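You operate a simulated robot arm through the tools that you are given. There is no shell and no other tool. Be economical: measure what you need, move in short steps, check, and stop when the job is done.

You are at the controls of a simulated robot arm. One attempt, no reset.

TASK
Move the pinned motor from the zeroing plate to the black mat.
Fine: brake on, grey knob pulled out, readout connector back on its rest, clamp open.

The check looks at the end state, three seconds after you hand in, the way a careful person would. Anything else that was tipped, shoved, dropped, spilled or broken makes it a failure.

THE ROBOT
A 6-joint arm with a two-finger parallel gripper on a trunk, on a base that drives. Base frame: it is fixed to the floor where the robot stands at the start and does not move with it; the origin is under the middle of the robot, x ahead of it, y to its left, z up; the surface under the hand at the start is at about z = 792. Units: mm, degrees, N and s.
Its first joint turns from -166.0 to 166.0 degrees. Places, roughly: black mat [700, 300, 800]; brake switch [800, 0, 800]; dial gauge [600, 100, 900]; mini motor [750, 1500, 1000]; plug rest of the zeroing plate [700, -200, 800]; zero button [700, 100, 800]. Payload 3.91 kg.
The TCP is the grasp point between the finger pads, 30 mm short of the fingertips. In the tool frame z runs along the fingers and y along their closing line. The gripper opens to 110 mm. The fingers are 20 mm wide and 10 mm thick; the gripper's body (48 by 112 mm) begins 55 mm behind the TCP.
Orientation is that of the tool frame in the base frame, as a unit quaternion [w, x, y, z]. With the fingers straight down and closing along the base's y, the tool's x points along the base's -x, its y along +y and its z along -z.

THE INTERFACE
- The arm moves only by the tool play_rows. Its argument "moves" is a list of rows, each a list of 6 numbers: the shift along the base's x, y, z in mm, then the turn, a rotation vector about the base's x, y, z in degrees. In form: [[tx, ty, tz, rx, ry, rz], ...]. A call has 1 to 10 rows; each row shifts and turns the commanded pose from where the row before left it. "gripper" is the opening in per cent of the stroke, from 0 (shut) to 100 (fully open), set as the call begins (left out, the last holds). A row lasts 0.2 s, in which the tool goes at most 50 mm and 8.6 degrees; a call with a longer step from one row to the next is refused whole, and so is a gripper value outside its range. Where a pose cannot be reached the arm comes as near as it can. A force on the tool above 50 N (or 10 N above the force at the start of the call, whichever is more), or a blocked arm, ends the call early, and 0.2 s more pass. The fingers move at their own pace (about 153 mm/s each) and stop on an object; they squeeze with about 25 N. The grip force told is the motor's: it shows also when the fingers shut on nothing. Time passes only in rows, and 0.2 s behind the last, so rows that do not move let the fingers close. It gives the time, the measured TCP pose, the force on the tool (base axes), the opening and the grip force at its end, in the units of the frame above (readings bear some noise), with the torque about the TCP (base axes, N m) and any sound that the robot's microphone picked up.
- Cameras (640 x 400 px; columns grow to the right, rows downward): "scene" is now at [214, 228, 1359.9]; the picture's right is [0.19, -0.98, 0.00], its down [-0.65, -0.12, -0.75] and it looks along [0.74, 0.14, -0.66] (base axes); focal length 214 px, centre (320, 200). "wrist" rides on the gripper at [72, 17, -103] in the tool frame; the picture's right is [-0.23, 0.97, 0.00], its down [-0.76, -0.18, -0.62] and it looks along [-0.61, -0.14, 0.78] (tool axes); focal length 222 px, centre (320, 200). There is no depth. A picture from a camera that has moved, and an enlarged one, comes with that camera's place and axes in the base frame and with its lens.
- camera(camera): a new picture of that camera. The clock stands still meanwhile.
- roll_base(legs): drives the robot by 1 to 6 legs, each [ahead, turn to the left] in mm and degrees, along the robot's own axes; the way and the turn of a leg run together, so that a leg with both is an arc; at most 1500 mm and 180 degrees a leg. The arm and the cameras ride along, it lands a little off, and it stops where it bumps. It gives what a move gives.
- head_to(pan, tilt): turns the head with the scene camera to pan (to the left, within 120 degrees either way) and tilt (down, from -29 to 69), counted from straight ahead of the robot. It gives what a move gives.
- enlarge(camera, box): a new picture of the part [left, top, right, bottom] of that camera's present view, enlarged. The clock stands still meanwhile.
- close_job(): hands the job in; it is judged then, once.

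Work in short steps. Places have to be worked out from the pictures, the camera data and where the tool is seen: move nearer, look again, correct. Check each grasp and each placing, and mend what went wrong. You have 120 turns and 82 pictures in all, those below and enlarged ones among them. Open the gripper and draw the arm clear of the work before you hand the job in, unless the task says otherwise; then end with one line.

The tools are called after "Call:" as a command line: name --pt "numbers of a row" for each row, then --argument value for the rest, lists and objects as JSON in quotes. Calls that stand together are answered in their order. play_rows: Moves the arm, as the interface text tells. Its arguments: {"type":"object","properties":{"moves":{"type":"array"},"gripper":{"type":"number"}},"required":["moves"]} The other tools are called the same way: roll_base (legs) drives the base; head_to (pan, tilt) turns the head that bears the scene camera; camera (camera) takes a picture; enlarge (camera, box) takes an enlarged picture of a part of a camera's view; close_job () hands the job in.

At the start:

```text
t: 0.0
eef_pos: [620.6, 52.1, 1158.5]
orientation: [0.0, -0.007, 1.0, 0.0]
ft_force: [0.2, 0.4, -0.9]
moment: [0.01, -0.01, 0.01]
finger_gap: 110.0
finger_force: 0.1
robot x, y, heading: [1.4, -23.0, 0.1]
head pan, tilt: [10.7, 41.4]
```

scene: 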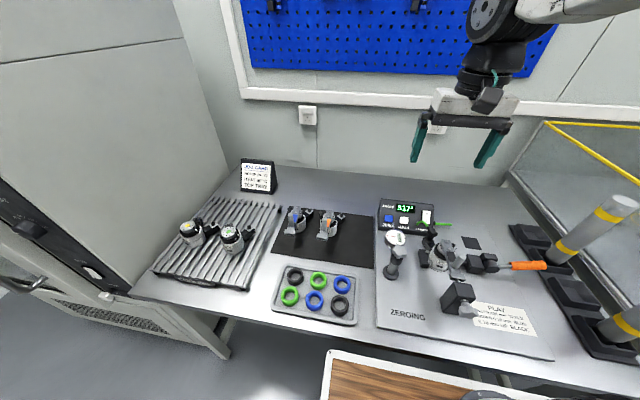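
wrist: 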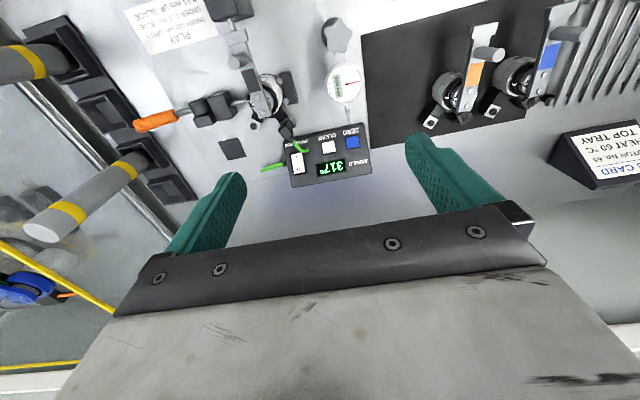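

I start with enlarged views of the zeroing plate and the mat, from both cameras, to make out the parts.

Call:
enlarge --camera "scene" --box '[370, 190, 570, 360]'

Call:
enlarge --camera "wrist" --box '[110, 0, 370, 190]'

Call:
enlarge --camera "scene" --box '[160, 150, 400, 330]'

```text
2.35 times, centred on (470, 275) of scene
camera zoom: at [214.0, 228.0, 1359.9], right [0.19, -0.98, 0.0], down [-0.65, -0.12, -0.75], along [0.74, 0.14, -0.66], focal length 505 px, centre (-33, 24)
```

zoom: 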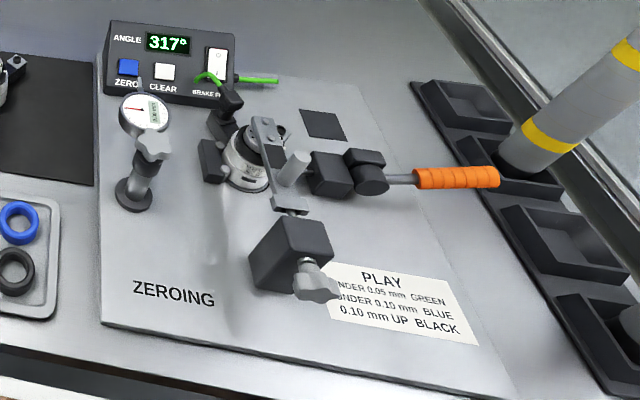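

```text
2.11 times, centred on (240, 95) of wrist
camera zoom: at [548.7, 67.9, 1262.1], right [0.21, 0.98, 0.0], down [0.76, -0.17, 0.62], along [0.61, -0.13, -0.78], focal length 468 px, centre (488, 421)
```

zoom: 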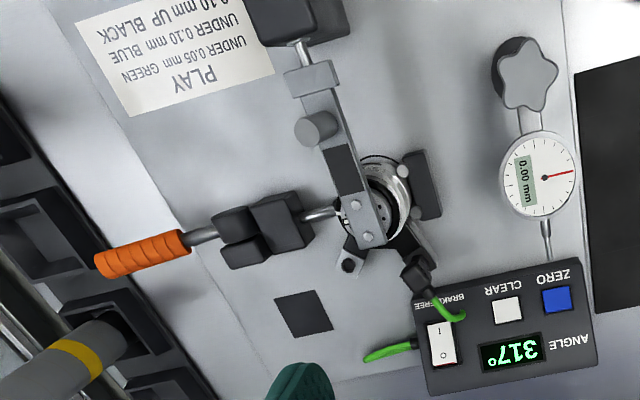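

```text
2.22 times, centred on (280, 240) of scene
camera zoom: at [214.0, 228.0, 1359.9], right [0.19, -0.98, 0.0], down [-0.65, -0.12, -0.75], along [0.74, 0.14, -0.66], focal length 477 px, centre (409, 111)
```

zoom: 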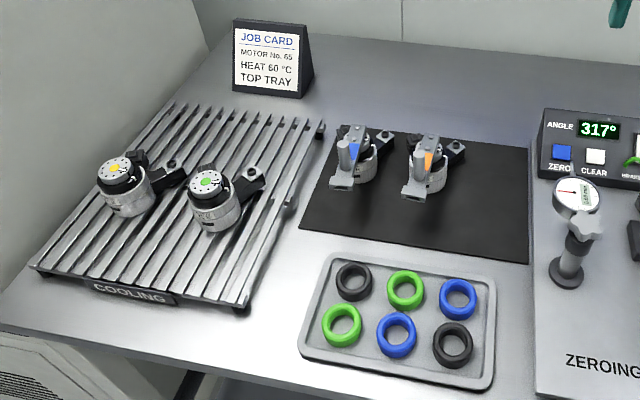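

The motor stands at about (627,-46), the pin block with the star knob at (500,-75), the plug rest at (728,-168) and the rocker at (795,-34). I move the hand lower for closer pictures.

Call:
play_rows --pt "-10 -28 -32 0 0 0" --pt "-10 -28 -32 0 0 0" --pt "-10 -28 -32 0 0 0" --pt "-10 -28 -32 0 0 0" --pt "0 0 0 0 0 0"

Call:
camera --camera "wrist"

```text
t: 1.2
eef_pos: [581.1, -62.0, 1026.5]
orientation: [0.0, -0.007, 1.0, 0.0]
ft_force: [-0.2, -0.2, 0.4]
moment: [0.0, 0.01, -0.02]
finger_gap: 109.9
finger_force: 0.0
robot x, y, heading: [3.0, -22.7, 0.2]
head pan, tilt: [10.7, 41.4]
```

```text
76 pictures are left
camera wrist: at [508.9, -45.4, 1132.1], right [0.21, 0.98, 0.0], down [0.76, -0.17, 0.62], along [0.61, -0.13, -0.78], focal length 222 px, centre (320, 200)
```

wrist: 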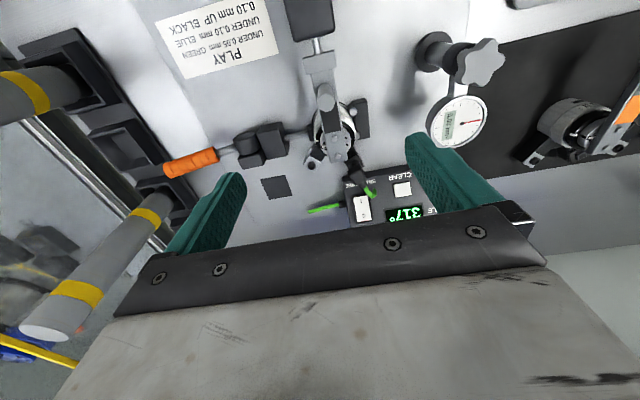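

Call:
enlarge --camera "wrist" --box '[220, 20, 420, 145]'

Call:
enlarge --camera "wrist" --box '[290, 130, 450, 230]'

Call:
enlarge --camera "wrist" --box '[150, 90, 310, 220]'

```text
3.20 times, centred on (320, 82) of wrist
camera zoom: at [508.9, -45.4, 1132.1], right [0.21, 0.98, 0.0], down [0.76, -0.17, 0.62], along [0.61, -0.13, -0.78], focal length 711 px, centre (320, 576)
```

zoom: 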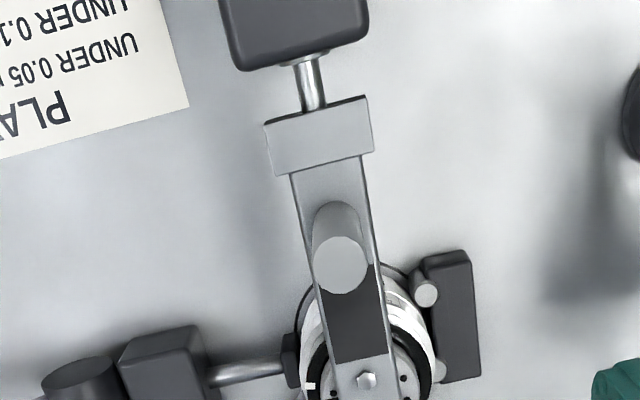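

```text
4.00 times, centred on (370, 180) of wrist
camera zoom: at [508.9, -45.4, 1132.1], right [0.21, 0.98, 0.0], down [0.76, -0.17, 0.62], along [0.61, -0.13, -0.78], focal length 888 px, centre (120, 280)
```

zoom: 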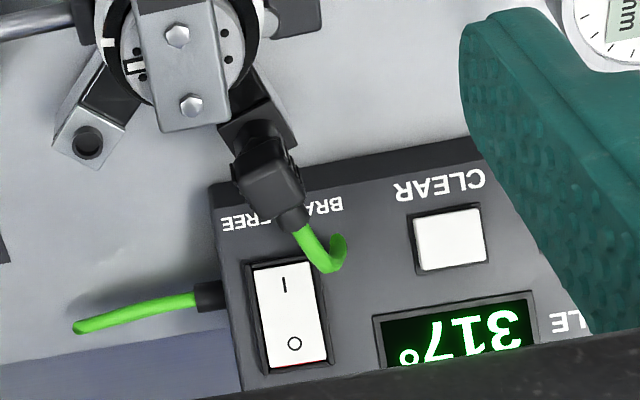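

```text
3.08 times, centred on (230, 155) of wrist
camera zoom: at [508.9, -45.4, 1132.1], right [0.21, 0.98, 0.0], down [0.76, -0.17, 0.62], along [0.61, -0.13, -0.78], focal length 684 px, centre (597, 338)
```

zoom: 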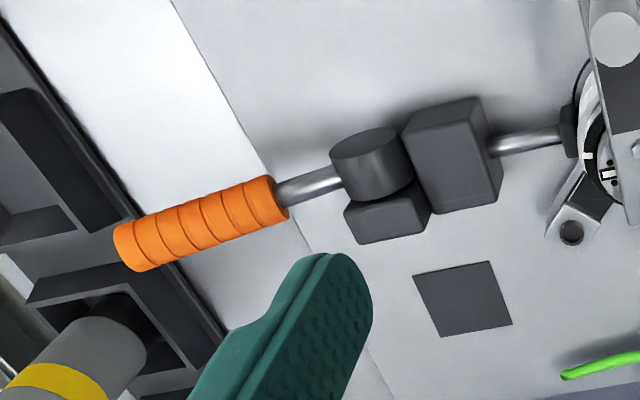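

I take strongly enlarged views of the switch, the clamp and the knob from the scene camera.

Call:
enlarge --camera "scene" --box '[400, 196, 464, 240]'

Call:
enlarge --camera "scene" --box '[420, 230, 540, 320]'

```text
9.09 times, centred on (432, 218) of scene
camera zoom: at [214.0, 228.0, 1359.9], right [0.19, -0.98, 0.0], down [-0.65, -0.12, -0.75], along [0.74, 0.14, -0.66], focal length 1950 px, centre (-698, 36)
```

zoom: 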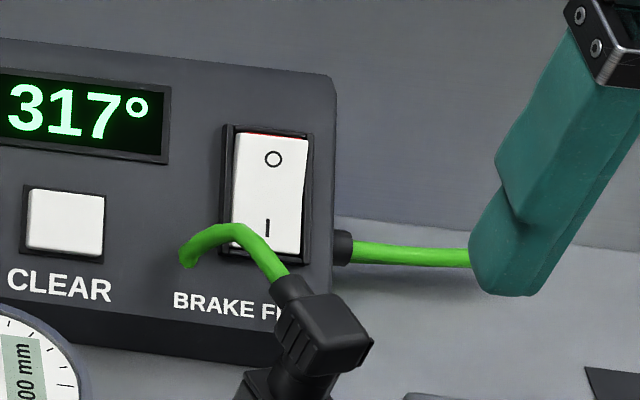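

```text
4.44 times, centred on (480, 275) of scene
camera zoom: at [214.0, 228.0, 1359.9], right [0.19, -0.98, 0.0], down [-0.65, -0.12, -0.75], along [0.74, 0.14, -0.66], focal length 953 px, centre (-391, -133)
```

zoom: 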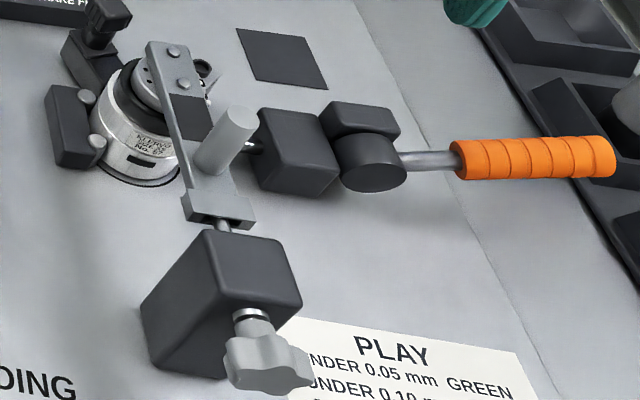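

The hub axis of the clamp lies along x, so its handle swings up to open. The rocker shows I pressed (the O end is raised, with red showing), so the brake is free now and the O end at about (780,-26,853) must be pressed. I shut the gripper and go above it.

Call:
play_rows --pt "38 7 -8 0 0 0" --pt "38 7 -12 0 0 0" --pt "38 7 -16 0 0 0" --pt "38 7 -20 0 0 0" --pt "38 8 -20 0 0 0" --pt "0 0 -40 0 0 0" --pt "0 0 0 0 0 0" --gripper 0

Call:
enlarge --camera "scene" --box '[370, 150, 490, 250]'

Call:
camera --camera "wrist"

```text
t: 2.8
eef_pos: [770.8, -23.4, 915.0]
orientation: [0.0, -0.006, 1.0, 0.0]
ft_force: [-0.2, 0.4, 0.2]
moment: [-0.02, 0.0, 0.02]
finger_gap: 0.0
finger_force: 25.2
robot x, y, heading: [0.9, -23.2, -0.0]
head pan, tilt: [10.7, 41.4]
```

```text
4.00 times, centred on (430, 200) of scene
camera zoom: at [214.0, 228.0, 1359.9], right [0.19, -0.98, 0.0], down [-0.65, -0.12, -0.75], along [0.74, 0.14, -0.66], focal length 858 px, centre (-120, 200)
```

zoom: 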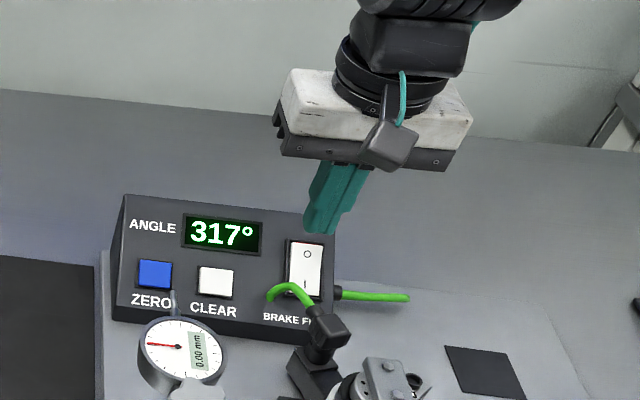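

```text
69 pictures are left
camera wrist: at [698.2, -8.0, 1018.7], right [0.21, 0.98, 0.0], down [0.76, -0.17, 0.62], along [0.61, -0.13, -0.78], focal length 222 px, centre (320, 200)
```

wrist: 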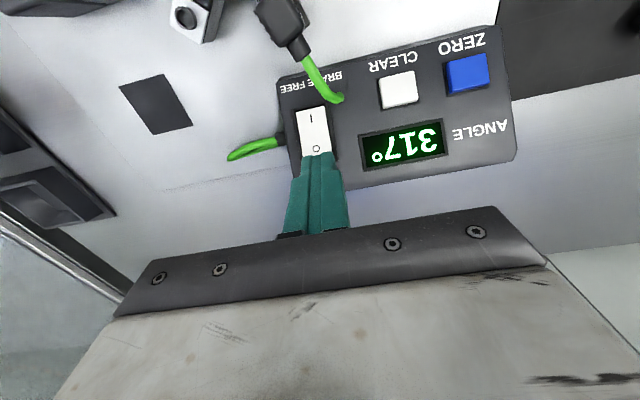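

The tip lands in the picture where I reckoned, so I go down slowly and press.

Call:
play_rows --pt "1 -2 -20 0 0 0" --pt "0 0 -4 0 0 0" --pt "0 0 -3 0 0 0" --pt "0 0 -3 0 0 0" --pt "0 0 -3 0 0 0" --pt "0 0 -2 0 0 0" --pt "0 0 -2 0 0 0"

Call:
enlarge --camera "scene" --box '[370, 150, 490, 250]'

```text
t: 4.2
eef_pos: [771.9, -26.7, 885.1]
orientation: [0.002, -0.008, 1.0, 0.001]
ft_force: [-17.4, -0.5, 23.3]
moment: [-0.01, 0.3, 0.02]
finger_gap: 0.1
finger_force: 25.1
robot x, y, heading: [1.0, -22.7, -0.1]
head pan, tilt: [10.7, 41.4]
stopped in row 6: the force on the tool passed its limit at 57 N (the readings are from after the stop); the commanded pose is now the measured one
```

```text
4.00 times, centred on (430, 200) of scene
camera zoom: at [212.5, 227.9, 1360.1], right [0.19, -0.98, 0.0], down [-0.65, -0.12, -0.75], along [0.74, 0.14, -0.66], focal length 858 px, centre (-120, 200)
```

zoom: 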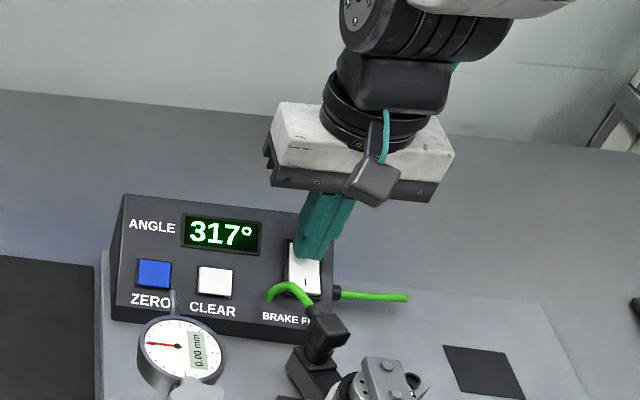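

The press reached 57 N. I lift and look at the rocker.

Call:
play_rows --pt "0 0 15 0 0 0" --pt "-20 0 30 0 0 0" --pt "-20 0 30 0 0 0" --pt "0 0 0 0 0 0"

Call:
enlarge --camera "scene" --box '[400, 196, 464, 240]'

```text
t: 5.2
eef_pos: [731.5, -24.6, 959.6]
orientation: [0.002, -0.007, 1.0, 0.0]
ft_force: [-1.3, -0.2, -0.5]
moment: [0.01, -0.01, 0.01]
finger_gap: 0.1
finger_force: 25.0
robot x, y, heading: [2.0, -25.1, -0.1]
head pan, tilt: [10.7, 41.4]
```

```text
9.09 times, centred on (432, 218) of scene
camera zoom: at [214.1, 228.0, 1359.9], right [0.19, -0.98, 0.0], down [-0.65, -0.12, -0.75], along [0.74, 0.14, -0.66], focal length 1950 px, centre (-698, 36)
```

zoom: 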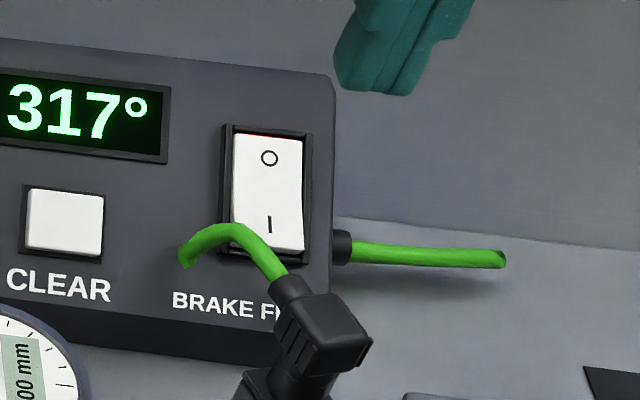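

The O end now lies about 3 mm deeper and the I end has come up, so the rocker flipped and the brake is on. The knob at x≈495 is too near for a straight-down tool, so I drive back 150 mm, then look at it.

Call:
roll_base --legs '[[-150, 0]]'

Call:
enlarge --camera "wrist" --box '[220, 0, 420, 160]'

Call:
camera --camera "scene"

```text
t: 6.5
eef_pos: [581.5, -24.8, 959.1]
orientation: [0.003, -0.008, 1.0, 0.0]
ft_force: [-0.2, 0.0, -0.5]
moment: [-0.01, 0.01, 0.03]
finger_gap: 0.1
finger_force: 25.1
robot x, y, heading: [-151.5, -25.0, 0.3]
head pan, tilt: [10.7, 41.4]
```

```text
2.50 times, centred on (320, 80) of wrist
camera zoom: at [509.0, -9.6, 1063.0], right [0.21, 0.98, 0.0], down [0.76, -0.17, 0.63], along [0.61, -0.13, -0.78], focal length 555 px, centre (320, 500)
```

zoom: 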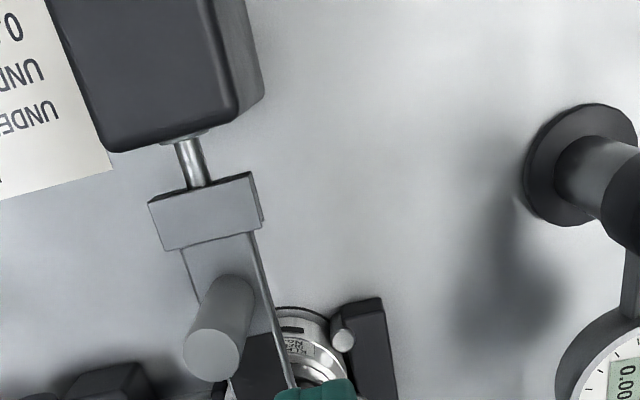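

```text
65 pictures are left
camera scene: at [62.9, 228.1, 1359.9], right [0.19, -0.98, 0.0], down [-0.65, -0.12, -0.75], along [0.74, 0.14, -0.66], focal length 214 px, centre (320, 200)
```

scene: 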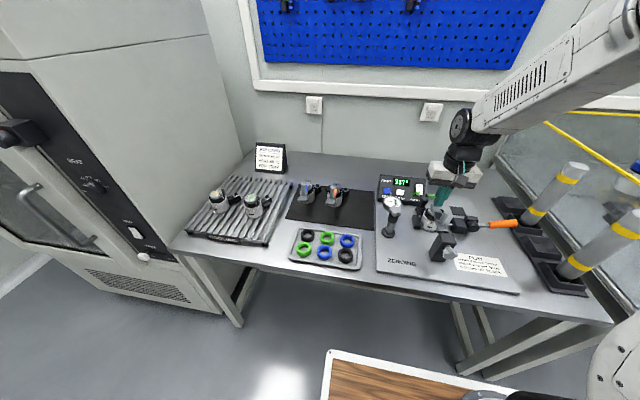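

I bring the hand above the knob, opening the gripper, for a top view.

Call:
play_rows --pt "-30 -10 10 0 0 0" --pt "-30 -15 10 0 0 0" --pt "-30 -15 0 0 0 0" --pt "-10 -10 0 0 0 0" --pt "0 0 0 0 0 0" --gripper 60

Call:
camera --camera "wrist"

Call:
enlarge --camera "scene" --box '[410, 200, 490, 270]'

```text
t: 7.7
eef_pos: [480.2, -73.9, 979.2]
orientation: [0.002, -0.008, 1.0, 0.0]
ft_force: [-0.5, -0.4, -0.8]
moment: [0.02, -0.03, 0.0]
finger_gap: 65.5
finger_force: 0.0
robot x, y, heading: [-151.8, -19.8, -0.1]
head pan, tilt: [10.7, 41.4]
```

```text
64 pictures are left
camera wrist: at [408.0, -59.2, 1082.8], right [0.21, 0.98, 0.0], down [0.76, -0.17, 0.63], along [0.61, -0.13, -0.78], focal length 222 px, centre (320, 200)
```

wrist: 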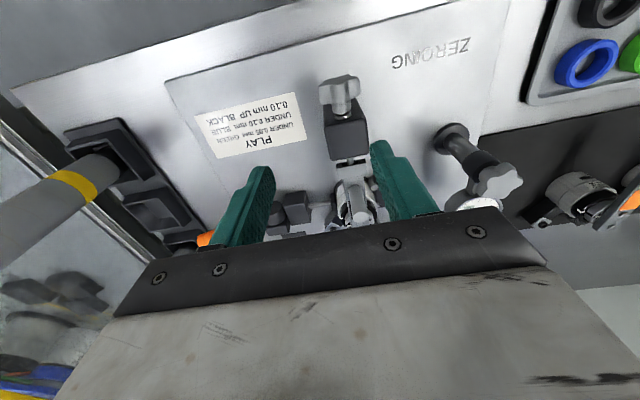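

```text
5.71 times, centred on (450, 235) of scene
camera zoom: at [63.0, 228.1, 1359.9], right [0.19, -0.98, 0.0], down [-0.65, -0.12, -0.75], along [0.74, 0.14, -0.66], focal length 1226 px, centre (-423, 0)
```

zoom: 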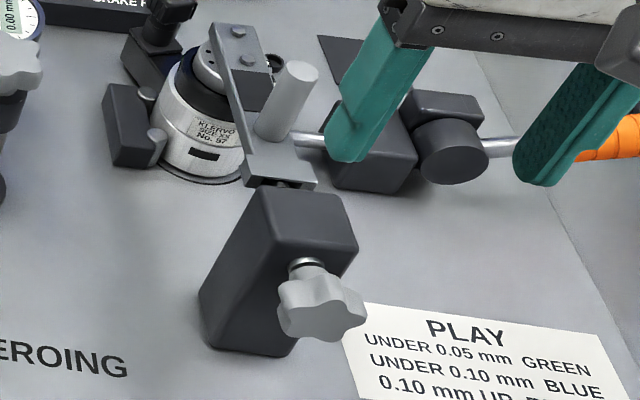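

Both views put the star knob at about (460,-51,874), with the block's front face at x≈471. I line up above it, come down part way and check.

Call:
play_rows --pt "-24 23 0 0 0 0" --pt "0 0 -30 0 0 0" --pt "0 0 -25 0 0 0" --pt "0 0 0 0 0 0"

Call:
camera --camera "wrist"

Call:
enlarge --camera "scene" --box '[410, 200, 490, 270]'

```text
t: 8.7
eef_pos: [457.2, -50.2, 925.4]
orientation: [0.002, -0.007, 1.0, 0.0]
ft_force: [-0.5, -1.2, -0.1]
moment: [0.0, 0.0, -0.02]
finger_gap: 65.9
finger_force: 0.1
robot x, y, heading: [-150.1, -25.4, 0.1]
head pan, tilt: [10.7, 41.4]
```

```text
62 pictures are left
camera wrist: at [384.7, -34.9, 1028.7], right [0.21, 0.98, 0.0], down [0.76, -0.17, 0.63], along [0.61, -0.13, -0.78], focal length 222 px, centre (320, 200)
```

wrist: 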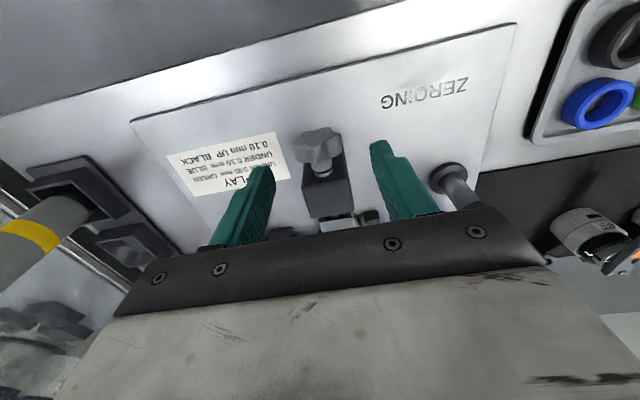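

```text
5.71 times, centred on (450, 235) of scene
camera zoom: at [62.9, 228.1, 1359.9], right [0.19, -0.98, 0.0], down [-0.65, -0.12, -0.75], along [0.74, 0.14, -0.66], focal length 1226 px, centre (-423, 0)
```

zoom: 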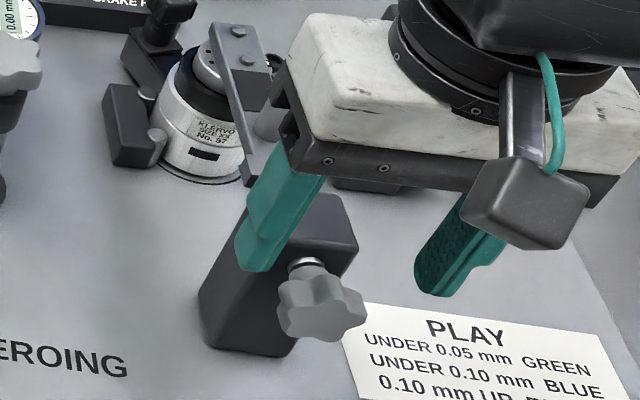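

A second fix gives (461,-53,872), which agrees. I go down, close on the knob and read the grip.

Call:
play_rows --pt "1 -2 -20 0 0 0" --pt "0 0 -20 0 0 0" --pt "0 0 -13 0 0 0" --pt "0 0 0 0 0 0"

Call:
play_rows --pt "0 0 0 0 0 0" --pt "0 0 0 0 0 0" --pt "0 0 0 0 0 0" --gripper 0

Call:
enlarge --camera "scene" --box '[410, 200, 490, 270]'

```text
t: 9.7
eef_pos: [459.1, -53.3, 871.1]
orientation: [0.002, -0.007, 1.0, 0.0]
ft_force: [0.2, -0.4, -0.5]
moment: [0.0, 0.0, -0.02]
finger_gap: 66.0
finger_force: 0.1
robot x, y, heading: [-151.3, -20.3, -0.0]
head pan, tilt: [10.7, 41.4]
```

```text
t: 10.5
eef_pos: [458.6, -52.9, 870.9]
orientation: [0.002, -0.007, 1.0, 0.001]
ft_force: [-0.4, 6.0, -3.9]
moment: [0.09, -0.25, -0.22]
finger_gap: 34.6
finger_force: 45.1
robot x, y, heading: [-151.6, -21.9, 0.2]
head pan, tilt: [10.7, 41.4]
```

```text
5.71 times, centred on (450, 235) of scene
camera zoom: at [63.0, 228.4, 1359.8], right [0.19, -0.98, 0.0], down [-0.65, -0.12, -0.75], along [0.74, 0.14, -0.66], focal length 1226 px, centre (-423, 0)
```

zoom: 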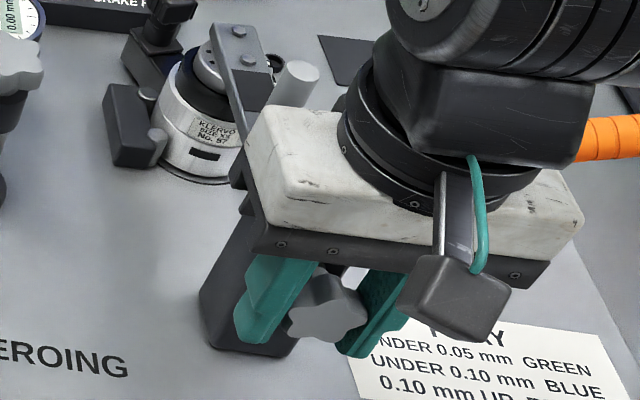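

The knob is held at a gap of 34.6 mm. I pull it toward the robot in small steps.

Call:
play_rows --pt "-3 0 0 0 0 0" --pt "-3 0 0 0 0 0" --pt "-3 0 0 0 0 0" --pt "-3 0 0 0 0 0" --pt "0 0 0 0 0 0"

Call:
enlarge --camera "scene" --box '[410, 200, 490, 270]'

```text
t: 11.9
eef_pos: [447.8, -52.5, 869.9]
orientation: [0.002, -0.007, 1.0, -0.001]
ft_force: [-0.3, 22.5, 0.0]
moment: [0.3, 0.02, -0.25]
finger_gap: 34.2
finger_force: 45.5
robot x, y, heading: [-152.9, -20.4, 0.4]
head pan, tilt: [10.7, 41.4]
stopped in row 5: the force on the tool passed its limit at 51 N (the readings are from after the stop); the commanded pose is now the measured one
```

```text
5.71 times, centred on (450, 235) of scene
camera zoom: at [62.1, 229.9, 1359.7], right [0.19, -0.98, 0.0], down [-0.65, -0.13, -0.75], along [0.74, 0.14, -0.66], focal length 1226 px, centre (-423, 0)
```

zoom: 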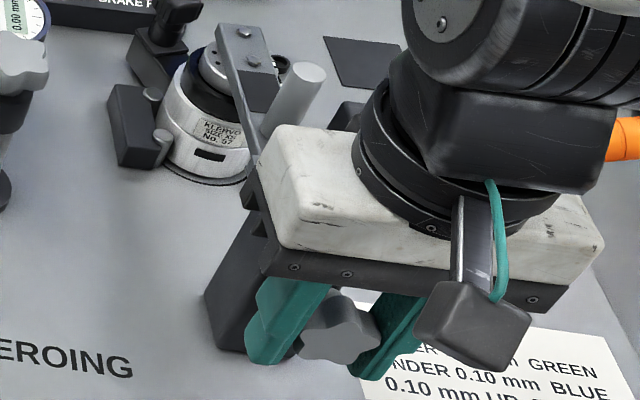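

The knob came out 11 mm and then met a stop. I relieve the side force and pull a little more to see whether that is its end.

Call:
play_rows --pt "0 2 0 0 0 0" --pt "-2 0 0 0 0 0" --pt "-2 0 0 0 0 0" --pt "0 0 0 0 0 0"

```text
t: 12.9
eef_pos: [443.0, -52.3, 870.4]
orientation: [0.001, -0.007, 1.0, 0.0]
ft_force: [-0.4, -24.4, -10.0]
moment: [-0.12, 0.16, -0.32]
finger_gap: 34.3
finger_force: 45.2
robot x, y, heading: [-153.0, -24.6, 0.3]
head pan, tilt: [10.7, 41.4]
```

There is no x force, so it may still be sliding out. I pull on a little further.

Call:
play_rows --pt "-2 -1 0 0 0 0" --pt "-3 0 0 0 0 0" --pt "-3 0 0 0 0 0" --pt "0 0 0 0 0 0"

Call:
enlarge --camera "wrist" --box '[220, 60, 420, 220]'

Call:
enlarge --camera "scene" --box '[410, 200, 490, 270]'

```text
t: 13.9
eef_pos: [438.9, -52.2, 872.0]
orientation: [0.004, -0.007, 1.0, 0.0]
ft_force: [32.6, -8.2, -20.4]
moment: [0.08, -0.31, -0.15]
finger_gap: 34.2
finger_force: 45.6
robot x, y, heading: [-154.7, -19.3, 0.1]
head pan, tilt: [10.7, 41.4]
```

```text
2.50 times, centred on (320, 140) of wrist
camera zoom: at [365.4, -37.1, 974.9], right [0.21, 0.98, 0.0], down [0.76, -0.17, 0.63], along [0.61, -0.13, -0.78], focal length 555 px, centre (320, 350)
```

zoom: 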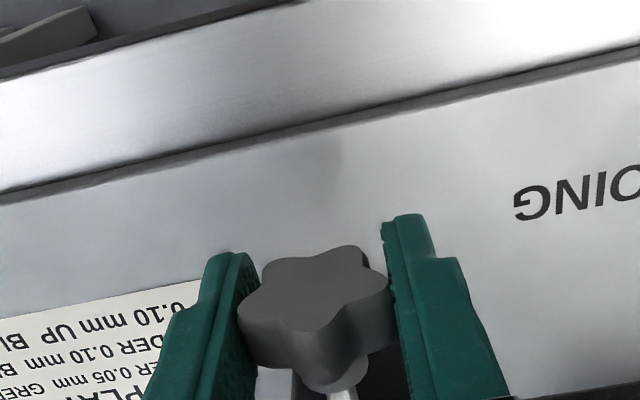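

```text
5.71 times, centred on (450, 235) of scene
camera zoom: at [64.3, 228.3, 1359.7], right [0.19, -0.98, 0.0], down [-0.65, -0.12, -0.75], along [0.74, 0.14, -0.66], focal length 1226 px, centre (-423, 0)
```

zoom: 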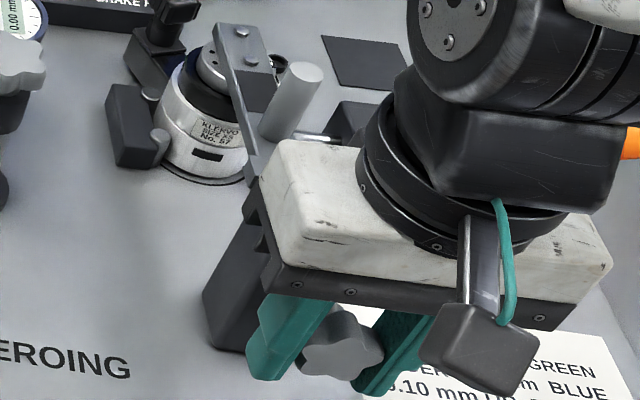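

Now 32 N pulls back at a travel of 20 mm, so it is at its end. I let go, rise and see whether it stays out.

Call:
play_rows --pt "1 0 0 0 0 0" --pt "0 0 0 0 0 0"

Call:
play_rows --pt "0 0 0 0 0 0" --pt "0 0 0 0 0 0" --pt "0 0 20 0 0 0" --pt "0 0 40 0 0 0" --pt "0 0 40 0 0 0" --pt "0 0 40 0 0 0" --pt "0 0 0 0 0 0" --gripper 60

Call:
enlarge --camera "scene" --box '[410, 200, 490, 270]'

Call:
camera --camera "wrist"

```text
t: 14.5
eef_pos: [438.9, -52.1, 871.2]
orientation: [0.002, -0.007, 1.0, 0.0]
ft_force: [32.8, -0.5, 3.7]
moment: [0.06, -0.46, -0.23]
finger_gap: 34.1
finger_force: 45.2
robot x, y, heading: [-146.8, -24.1, -0.1]
head pan, tilt: [10.7, 41.4]
```

```text
t: 16.1
eef_pos: [436.4, -53.2, 1012.4]
orientation: [0.002, -0.006, 1.0, 0.001]
ft_force: [0.6, 0.0, -0.5]
moment: [0.02, 0.01, 0.05]
finger_gap: 66.0
finger_force: 0.0
robot x, y, heading: [-150.9, -20.9, 0.1]
head pan, tilt: [10.7, 41.4]
```

```text
5.71 times, centred on (450, 235) of scene
camera zoom: at [62.6, 228.6, 1359.9], right [0.19, -0.98, 0.0], down [-0.65, -0.12, -0.75], along [0.74, 0.14, -0.66], focal length 1226 px, centre (-423, 0)
```

zoom: 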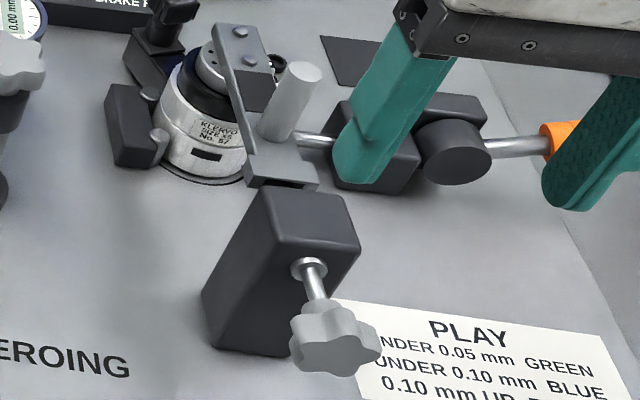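

```text
55 pictures are left
camera wrist: at [363.7, -37.8, 1115.9], right [0.21, 0.98, 0.0], down [0.76, -0.17, 0.63], along [0.61, -0.13, -0.78], focal length 222 px, centre (320, 200)
```

wrist: 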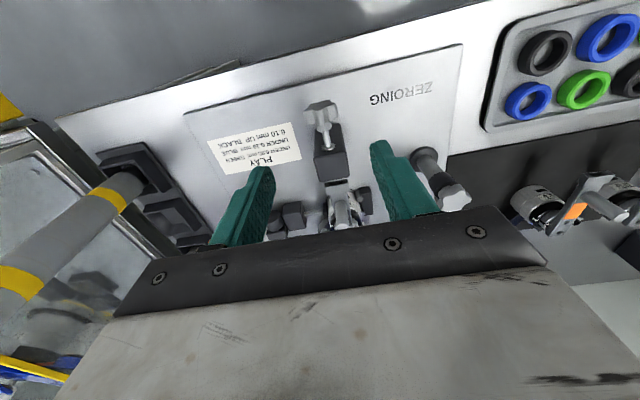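

The knob stays out with its shaft bared, and the pin is clear of the arm. Next I look closely at the readout plug, at about (694,-29,859).

Call:
play_rows --pt "40 4 0 0 0 0" --pt "40 4 0 0 0 0" --pt "40 4 -10 0 0 0" --pt "15 0 -20 0 0 0" --pt "0 0 -10 0 0 0" --pt "0 0 0 0 0 0" --gripper 100

Call:
enlarge --camera "wrist" --box '[220, 80, 420, 220]'

Call:
enlarge --camera "scene" --box '[400, 170, 460, 220]'

```text
t: 17.5
eef_pos: [570.7, -39.5, 969.4]
orientation: [0.003, -0.007, 1.0, -0.001]
ft_force: [0.4, -0.6, -0.4]
moment: [-0.03, 0.01, 0.01]
finger_gap: 109.9
finger_force: 0.0
robot x, y, heading: [-152.2, -22.5, -0.1]
head pan, tilt: [10.7, 41.4]
```

```text
2.86 times, centred on (320, 150) of wrist
camera zoom: at [498.0, -23.9, 1074.2], right [0.21, 0.98, 0.0], down [0.76, -0.17, 0.63], along [0.61, -0.13, -0.78], focal length 635 px, centre (320, 343)
```

zoom: 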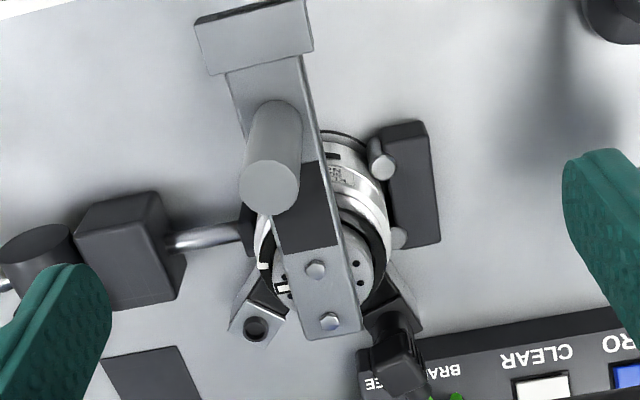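

```text
8.00 times, centred on (430, 195) of scene
camera zoom: at [62.5, 228.6, 1359.9], right [0.19, -0.98, 0.0], down [-0.65, -0.12, -0.75], along [0.74, 0.14, -0.66], focal length 1716 px, centre (-560, 240)
```

zoom: 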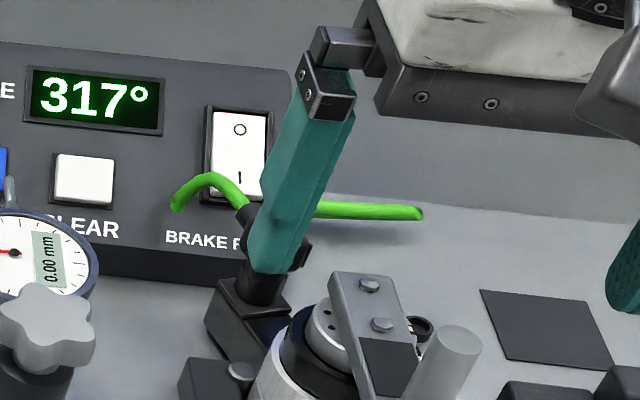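

The plug seems to stand upright in its socket. I go nearer to be sure.

Call:
play_rows --pt "40 10 -5 0 0 0" --pt "30 10 -5 0 0 0" --pt "0 0 0 0 0 0"

Call:
enlarge --camera "wrist" --box '[220, 80, 420, 220]'

Call:
enlarge --camera "scene" --box '[400, 170, 460, 220]'

```text
t: 18.3
eef_pos: [640.4, -20.6, 960.5]
orientation: [0.001, -0.008, 1.0, 0.001]
ft_force: [0.1, 0.1, -0.6]
moment: [0.05, 0.01, 0.01]
finger_gap: 110.1
finger_force: 0.0
robot x, y, heading: [-151.9, -21.9, 0.0]
head pan, tilt: [10.7, 41.4]
```

```text
2.86 times, centred on (320, 150) of wrist
camera zoom: at [568.1, -4.9, 1064.5], right [0.21, 0.98, 0.0], down [0.76, -0.17, 0.62], along [0.61, -0.13, -0.78], focal length 635 px, centre (320, 343)
```

zoom: 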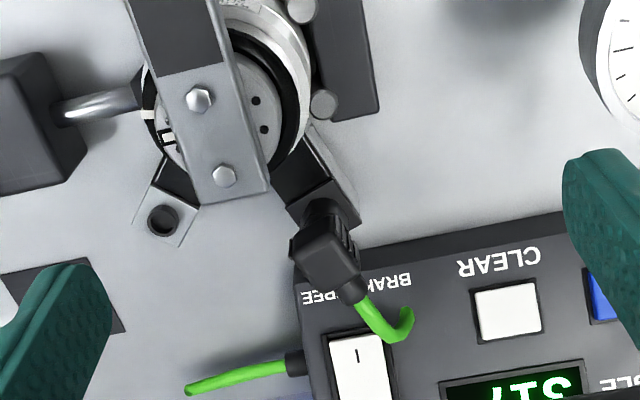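

```text
8.00 times, centred on (430, 195) of scene
camera zoom: at [62.5, 228.6, 1359.9], right [0.19, -0.98, 0.0], down [-0.65, -0.12, -0.75], along [0.74, 0.14, -0.66], focal length 1716 px, centre (-560, 240)
```

zoom: 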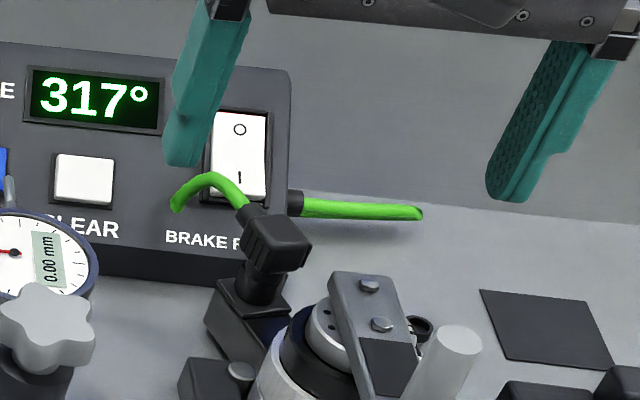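

The body of the plug is at about (690,-27,858), and the cable leaves it on the far side. I enlarge more to find its yaw.

Call:
enlarge --camera "wrist" --box '[296, 130, 360, 200]'

Call:
enlarge --camera "scene" --box '[416, 190, 446, 214]'

```text
5.71 times, centred on (328, 165) of wrist
camera zoom: at [568.1, -4.9, 1064.5], right [0.21, 0.98, 0.0], down [0.76, -0.17, 0.62], along [0.61, -0.13, -0.78], focal length 1269 px, centre (274, 400)
```

zoom: 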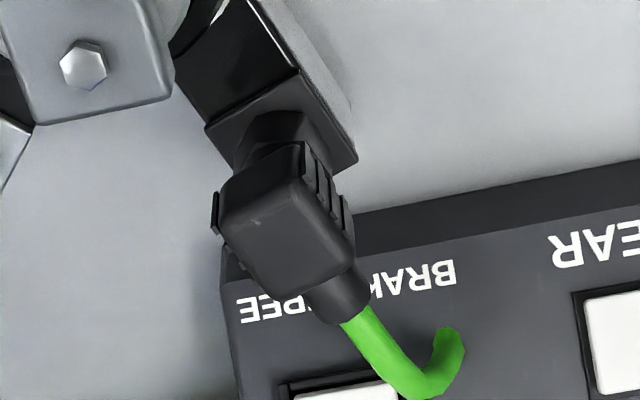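

```text
16.00 times, centred on (431, 202) of scene
camera zoom: at [62.5, 228.6, 1359.9], right [0.19, -0.98, 0.0], down [-0.65, -0.12, -0.75], along [0.74, 0.14, -0.66], focal length 3432 px, centre (-1456, 168)
```

zoom: 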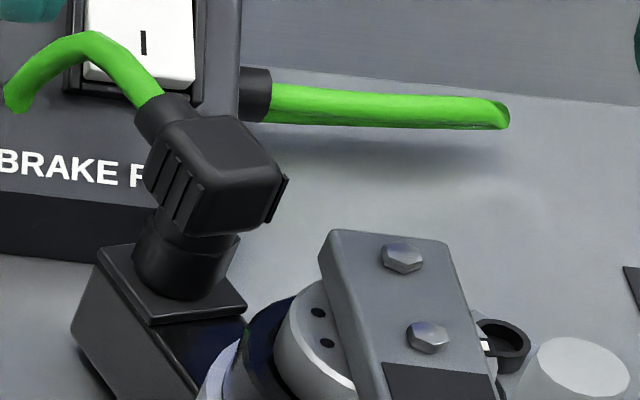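

The ribbed grips run along a cable axis yawed about 25–28° from x toward y. I turn the hand by 27° and go above the plug.

Call:
play_rows --pt "13 -2 0 0 0 7" --pt "13 -2 0 0 0 7" --pt "12 -2 -10 0 0 7" --pt "12 -1 -20 0 0 6" --pt "0 0 0 0 0 0" --gripper 50

Call:
enlarge --camera "wrist" --box '[240, 100, 400, 220]'

Call:
enlarge --camera "scene" --box '[400, 170, 460, 220]'

```text
t: 19.5
eef_pos: [691.5, -27.4, 930.6]
orientation: [0.002, -0.241, 0.971, 0.0]
ft_force: [0.1, 0.2, -0.2]
moment: [0.02, -0.01, -0.03]
finger_gap: 55.1
finger_force: 0.1
robot x, y, heading: [-151.0, -20.5, 0.0]
head pan, tilt: [10.7, 41.4]
```

```text
3.33 times, centred on (320, 160) of wrist
camera zoom: at [619.6, -46.3, 1034.2], right [-0.25, 0.97, 0.0], down [0.75, 0.2, 0.63], along [0.6, 0.16, -0.78], focal length 740 px, centre (320, 333)
```

zoom: 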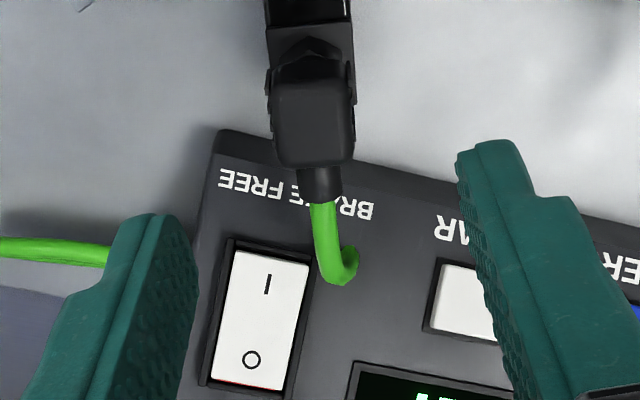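

```text
8.00 times, centred on (430, 195) of scene
camera zoom: at [62.5, 228.6, 1359.9], right [0.19, -0.98, 0.0], down [-0.65, -0.12, -0.75], along [0.74, 0.14, -0.66], focal length 1716 px, centre (-560, 240)
```

zoom: 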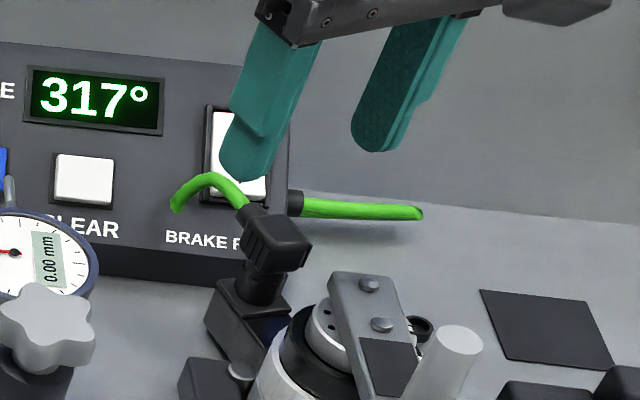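

This view gives a heading nearer 17° and a body centre at (687,-30). I correct, go down to TCP z=868 and close.

Call:
play_rows --pt "-2 -1 0 0 0 -5" --pt "-2 -1 -10 0 0 -4" --pt "0 0 -20 0 0 0" --pt "0 0 -20 0 0 0" --pt "0 0 -12 0 0 0" --pt "0 0 0 0 0 0"

Call:
enlarge --camera "wrist" --box '[240, 100, 400, 220]'

Call:
enlarge --camera "scene" --box '[400, 170, 460, 220]'

```text
t: 20.9
eef_pos: [687.0, -29.8, 868.8]
orientation: [0.001, -0.163, 0.987, 0.0]
ft_force: [-1.0, 0.5, -0.2]
moment: [-0.03, 0.01, 0.01]
finger_gap: 54.9
finger_force: 0.0
robot x, y, heading: [-147.3, -23.1, 0.3]
head pan, tilt: [10.7, 41.4]
```

```text
3.33 times, centred on (320, 160) of wrist
camera zoom: at [613.0, -38.1, 972.9], right [-0.1, 1.0, 0.0], down [0.78, 0.08, 0.62], along [0.62, 0.06, -0.78], focal length 740 px, centre (320, 333)
```

zoom: 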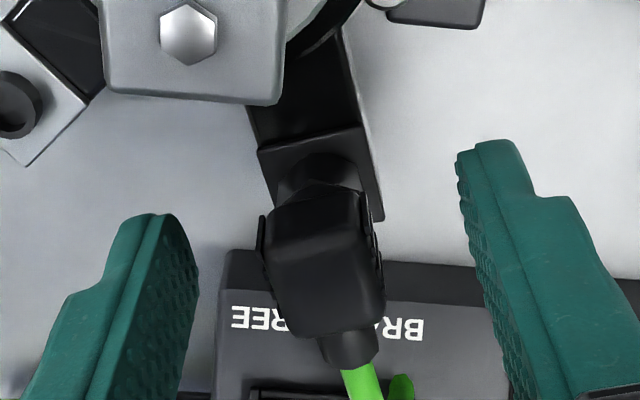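

```text
8.00 times, centred on (430, 195) of scene
camera zoom: at [62.5, 228.6, 1359.9], right [0.19, -0.98, 0.0], down [-0.65, -0.12, -0.75], along [0.74, 0.14, -0.66], focal length 1716 px, centre (-560, 240)
```

zoom: 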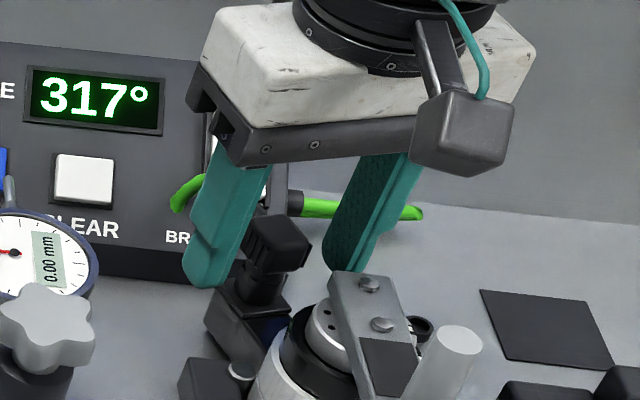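

The fingers straddle the plug, lined up with its ribs, so I close.

Call:
play_rows --pt "0 0 0 0 0 0" --pt "0 0 0 0 0 0" --pt "0 0 0 0 0 0" --gripper 0

Call:
enlarge --camera "scene" --box '[400, 170, 460, 220]'

```text
t: 21.7
eef_pos: [687.0, -30.2, 869.1]
orientation: [0.001, -0.163, 0.987, 0.0]
ft_force: [-0.2, -1.1, -0.7]
moment: [-0.01, 0.03, 0.3]
finger_gap: 19.3
finger_force: 24.9
robot x, y, heading: [-148.5, -23.8, 0.1]
head pan, tilt: [10.7, 41.4]
```

```text
8.00 times, centred on (430, 195) of scene
camera zoom: at [62.6, 228.6, 1359.9], right [0.19, -0.98, 0.0], down [-0.65, -0.12, -0.75], along [0.74, 0.14, -0.66], focal length 1716 px, centre (-560, 240)
```

zoom: 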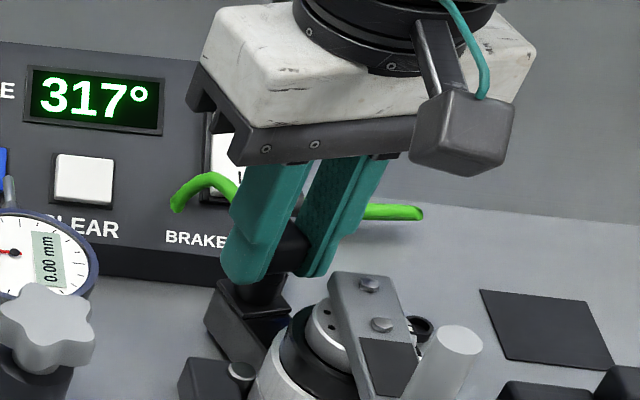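

The plug is gripped at 19.3 mm with no side force. I pull it straight up.

Call:
play_rows --pt "0 0 4 0 0 0" --pt "0 0 4 0 0 0" --pt "0 0 6 0 0 0" --pt "0 0 10 0 0 0" --pt "0 0 20 0 0 0" --pt "0 0 0 0 0 0"

Call:
enlarge --camera "scene" --box '[400, 170, 460, 220]'

```text
t: 23.1
eef_pos: [686.6, -29.7, 911.8]
orientation: [0.002, -0.164, 0.986, 0.001]
ft_force: [-0.4, 0.1, -0.3]
moment: [0.01, 0.0, -0.05]
finger_gap: 18.7
finger_force: 25.3
robot x, y, heading: [-153.7, -23.6, 0.4]
head pan, tilt: [10.7, 41.4]
```

```text
8.00 times, centred on (430, 195) of scene
camera zoom: at [62.6, 228.6, 1359.9], right [0.19, -0.98, 0.0], down [-0.65, -0.12, -0.75], along [0.74, 0.14, -0.66], focal length 1716 px, centre (-560, 240)
```

zoom: 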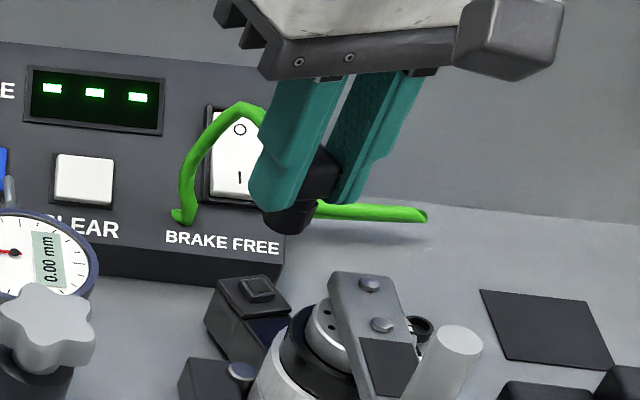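

The plug is out: the readout shows dashes, and the plug's neck reaches about 9 mm below the fingertips. The rest pad's centre works out at (723,-171,801), so I carry the plug over it.

Call:
play_rows --pt "4 -15 15 0 0 0" --pt "6 -25 5 0 0 0" --pt "9 -34 0 0 0 0" --pt "9 -34 0 0 0 0" --pt "9 -33 0 0 0 0" --pt "0 0 -30 0 0 0" --pt "0 0 -20 0 0 0" --pt "0 0 0 0 0 0"

Call:
enlarge --camera "scene" --box '[410, 170, 490, 230]'

Call:
camera --camera "wrist"

```text
t: 24.9
eef_pos: [723.2, -170.8, 883.3]
orientation: [0.001, -0.164, 0.987, 0.0]
ft_force: [0.2, 0.0, -0.8]
moment: [0.02, 0.02, 0.0]
finger_gap: 19.1
finger_force: 25.1
robot x, y, heading: [-147.1, -22.1, 0.1]
head pan, tilt: [10.7, 41.4]
```

```text
6.67 times, centred on (450, 200) of scene
camera zoom: at [62.6, 228.5, 1359.9], right [0.19, -0.98, 0.0], down [-0.65, -0.12, -0.75], along [0.74, 0.14, -0.66], focal length 1430 px, centre (-547, 200)
```

zoom: 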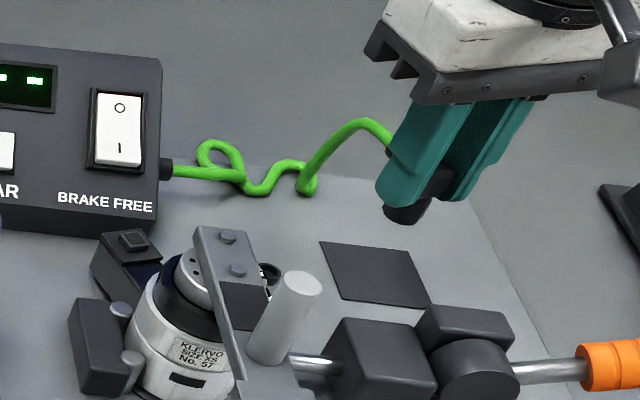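

```text
41 pictures are left
camera wrist: at [649.4, -179.0, 986.0], right [-0.1, 1.0, 0.0], down [0.78, 0.08, 0.62], along [0.62, 0.06, -0.78], focal length 222 px, centre (320, 200)
```

wrist: 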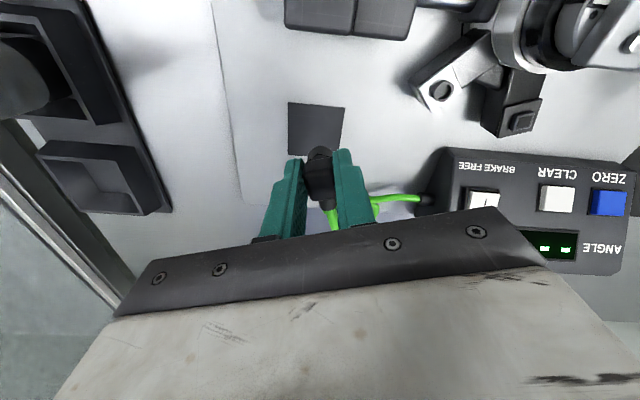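

The wrist view gives the pad at (719,-176) and the scene view (724,-169), so I aim between them and lower gently to contact.

Call:
play_rows --pt "-1 -2 -15 0 0 0" --pt "0 0 -12 0 0 0" --pt "0 0 -6 0 0 0" --pt "0 0 -4 0 0 0" --pt "0 0 -2 0 0 0" --pt "0 0 0 0 0 0"

Call:
enlarge --camera "scene" --box '[430, 180, 480, 220]'

```text
t: 26.3
eef_pos: [722.3, -172.9, 843.2]
orientation: [0.002, -0.164, 0.986, 0.0]
ft_force: [0.0, 0.3, 0.2]
moment: [0.0, -0.03, 0.01]
finger_gap: 18.7
finger_force: 25.2
robot x, y, heading: [-152.3, -25.5, 0.0]
head pan, tilt: [10.7, 41.4]
```

```text
10.00 times, centred on (455, 200) of scene
camera zoom: at [62.6, 228.5, 1359.9], right [0.19, -0.98, 0.0], down [-0.65, -0.12, -0.75], along [0.74, 0.14, -0.66], focal length 2145 px, centre (-1030, 200)
```

zoom: 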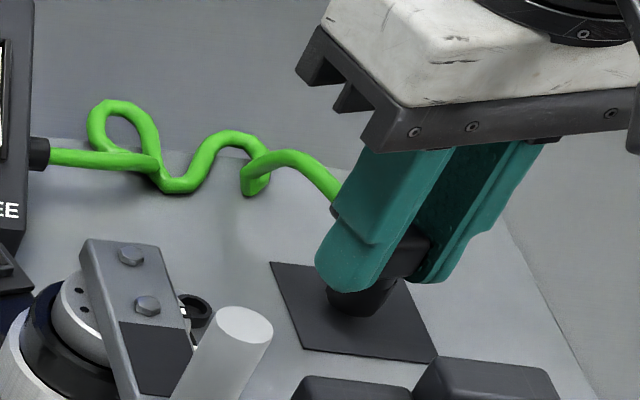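

The plug hangs right over the pad, almost touching. I go down in 1 mm steps until I feel contact.

Call:
play_rows --pt "0 0 -1 0 0 0" --pt "0 0 -1 0 0 0" --pt "0 0 -1 0 0 0" --pt "0 0 -1 0 0 0" --pt "0 0 0 0 0 0"

```text
t: 27.5
eef_pos: [723.4, -174.3, 839.3]
orientation: [0.002, -0.163, 0.987, 0.001]
ft_force: [0.5, -0.4, -0.3]
moment: [0.01, -0.01, -0.03]
finger_gap: 18.7
finger_force: 25.7
robot x, y, heading: [-148.1, -22.2, -0.1]
head pan, tilt: [10.7, 41.4]
```

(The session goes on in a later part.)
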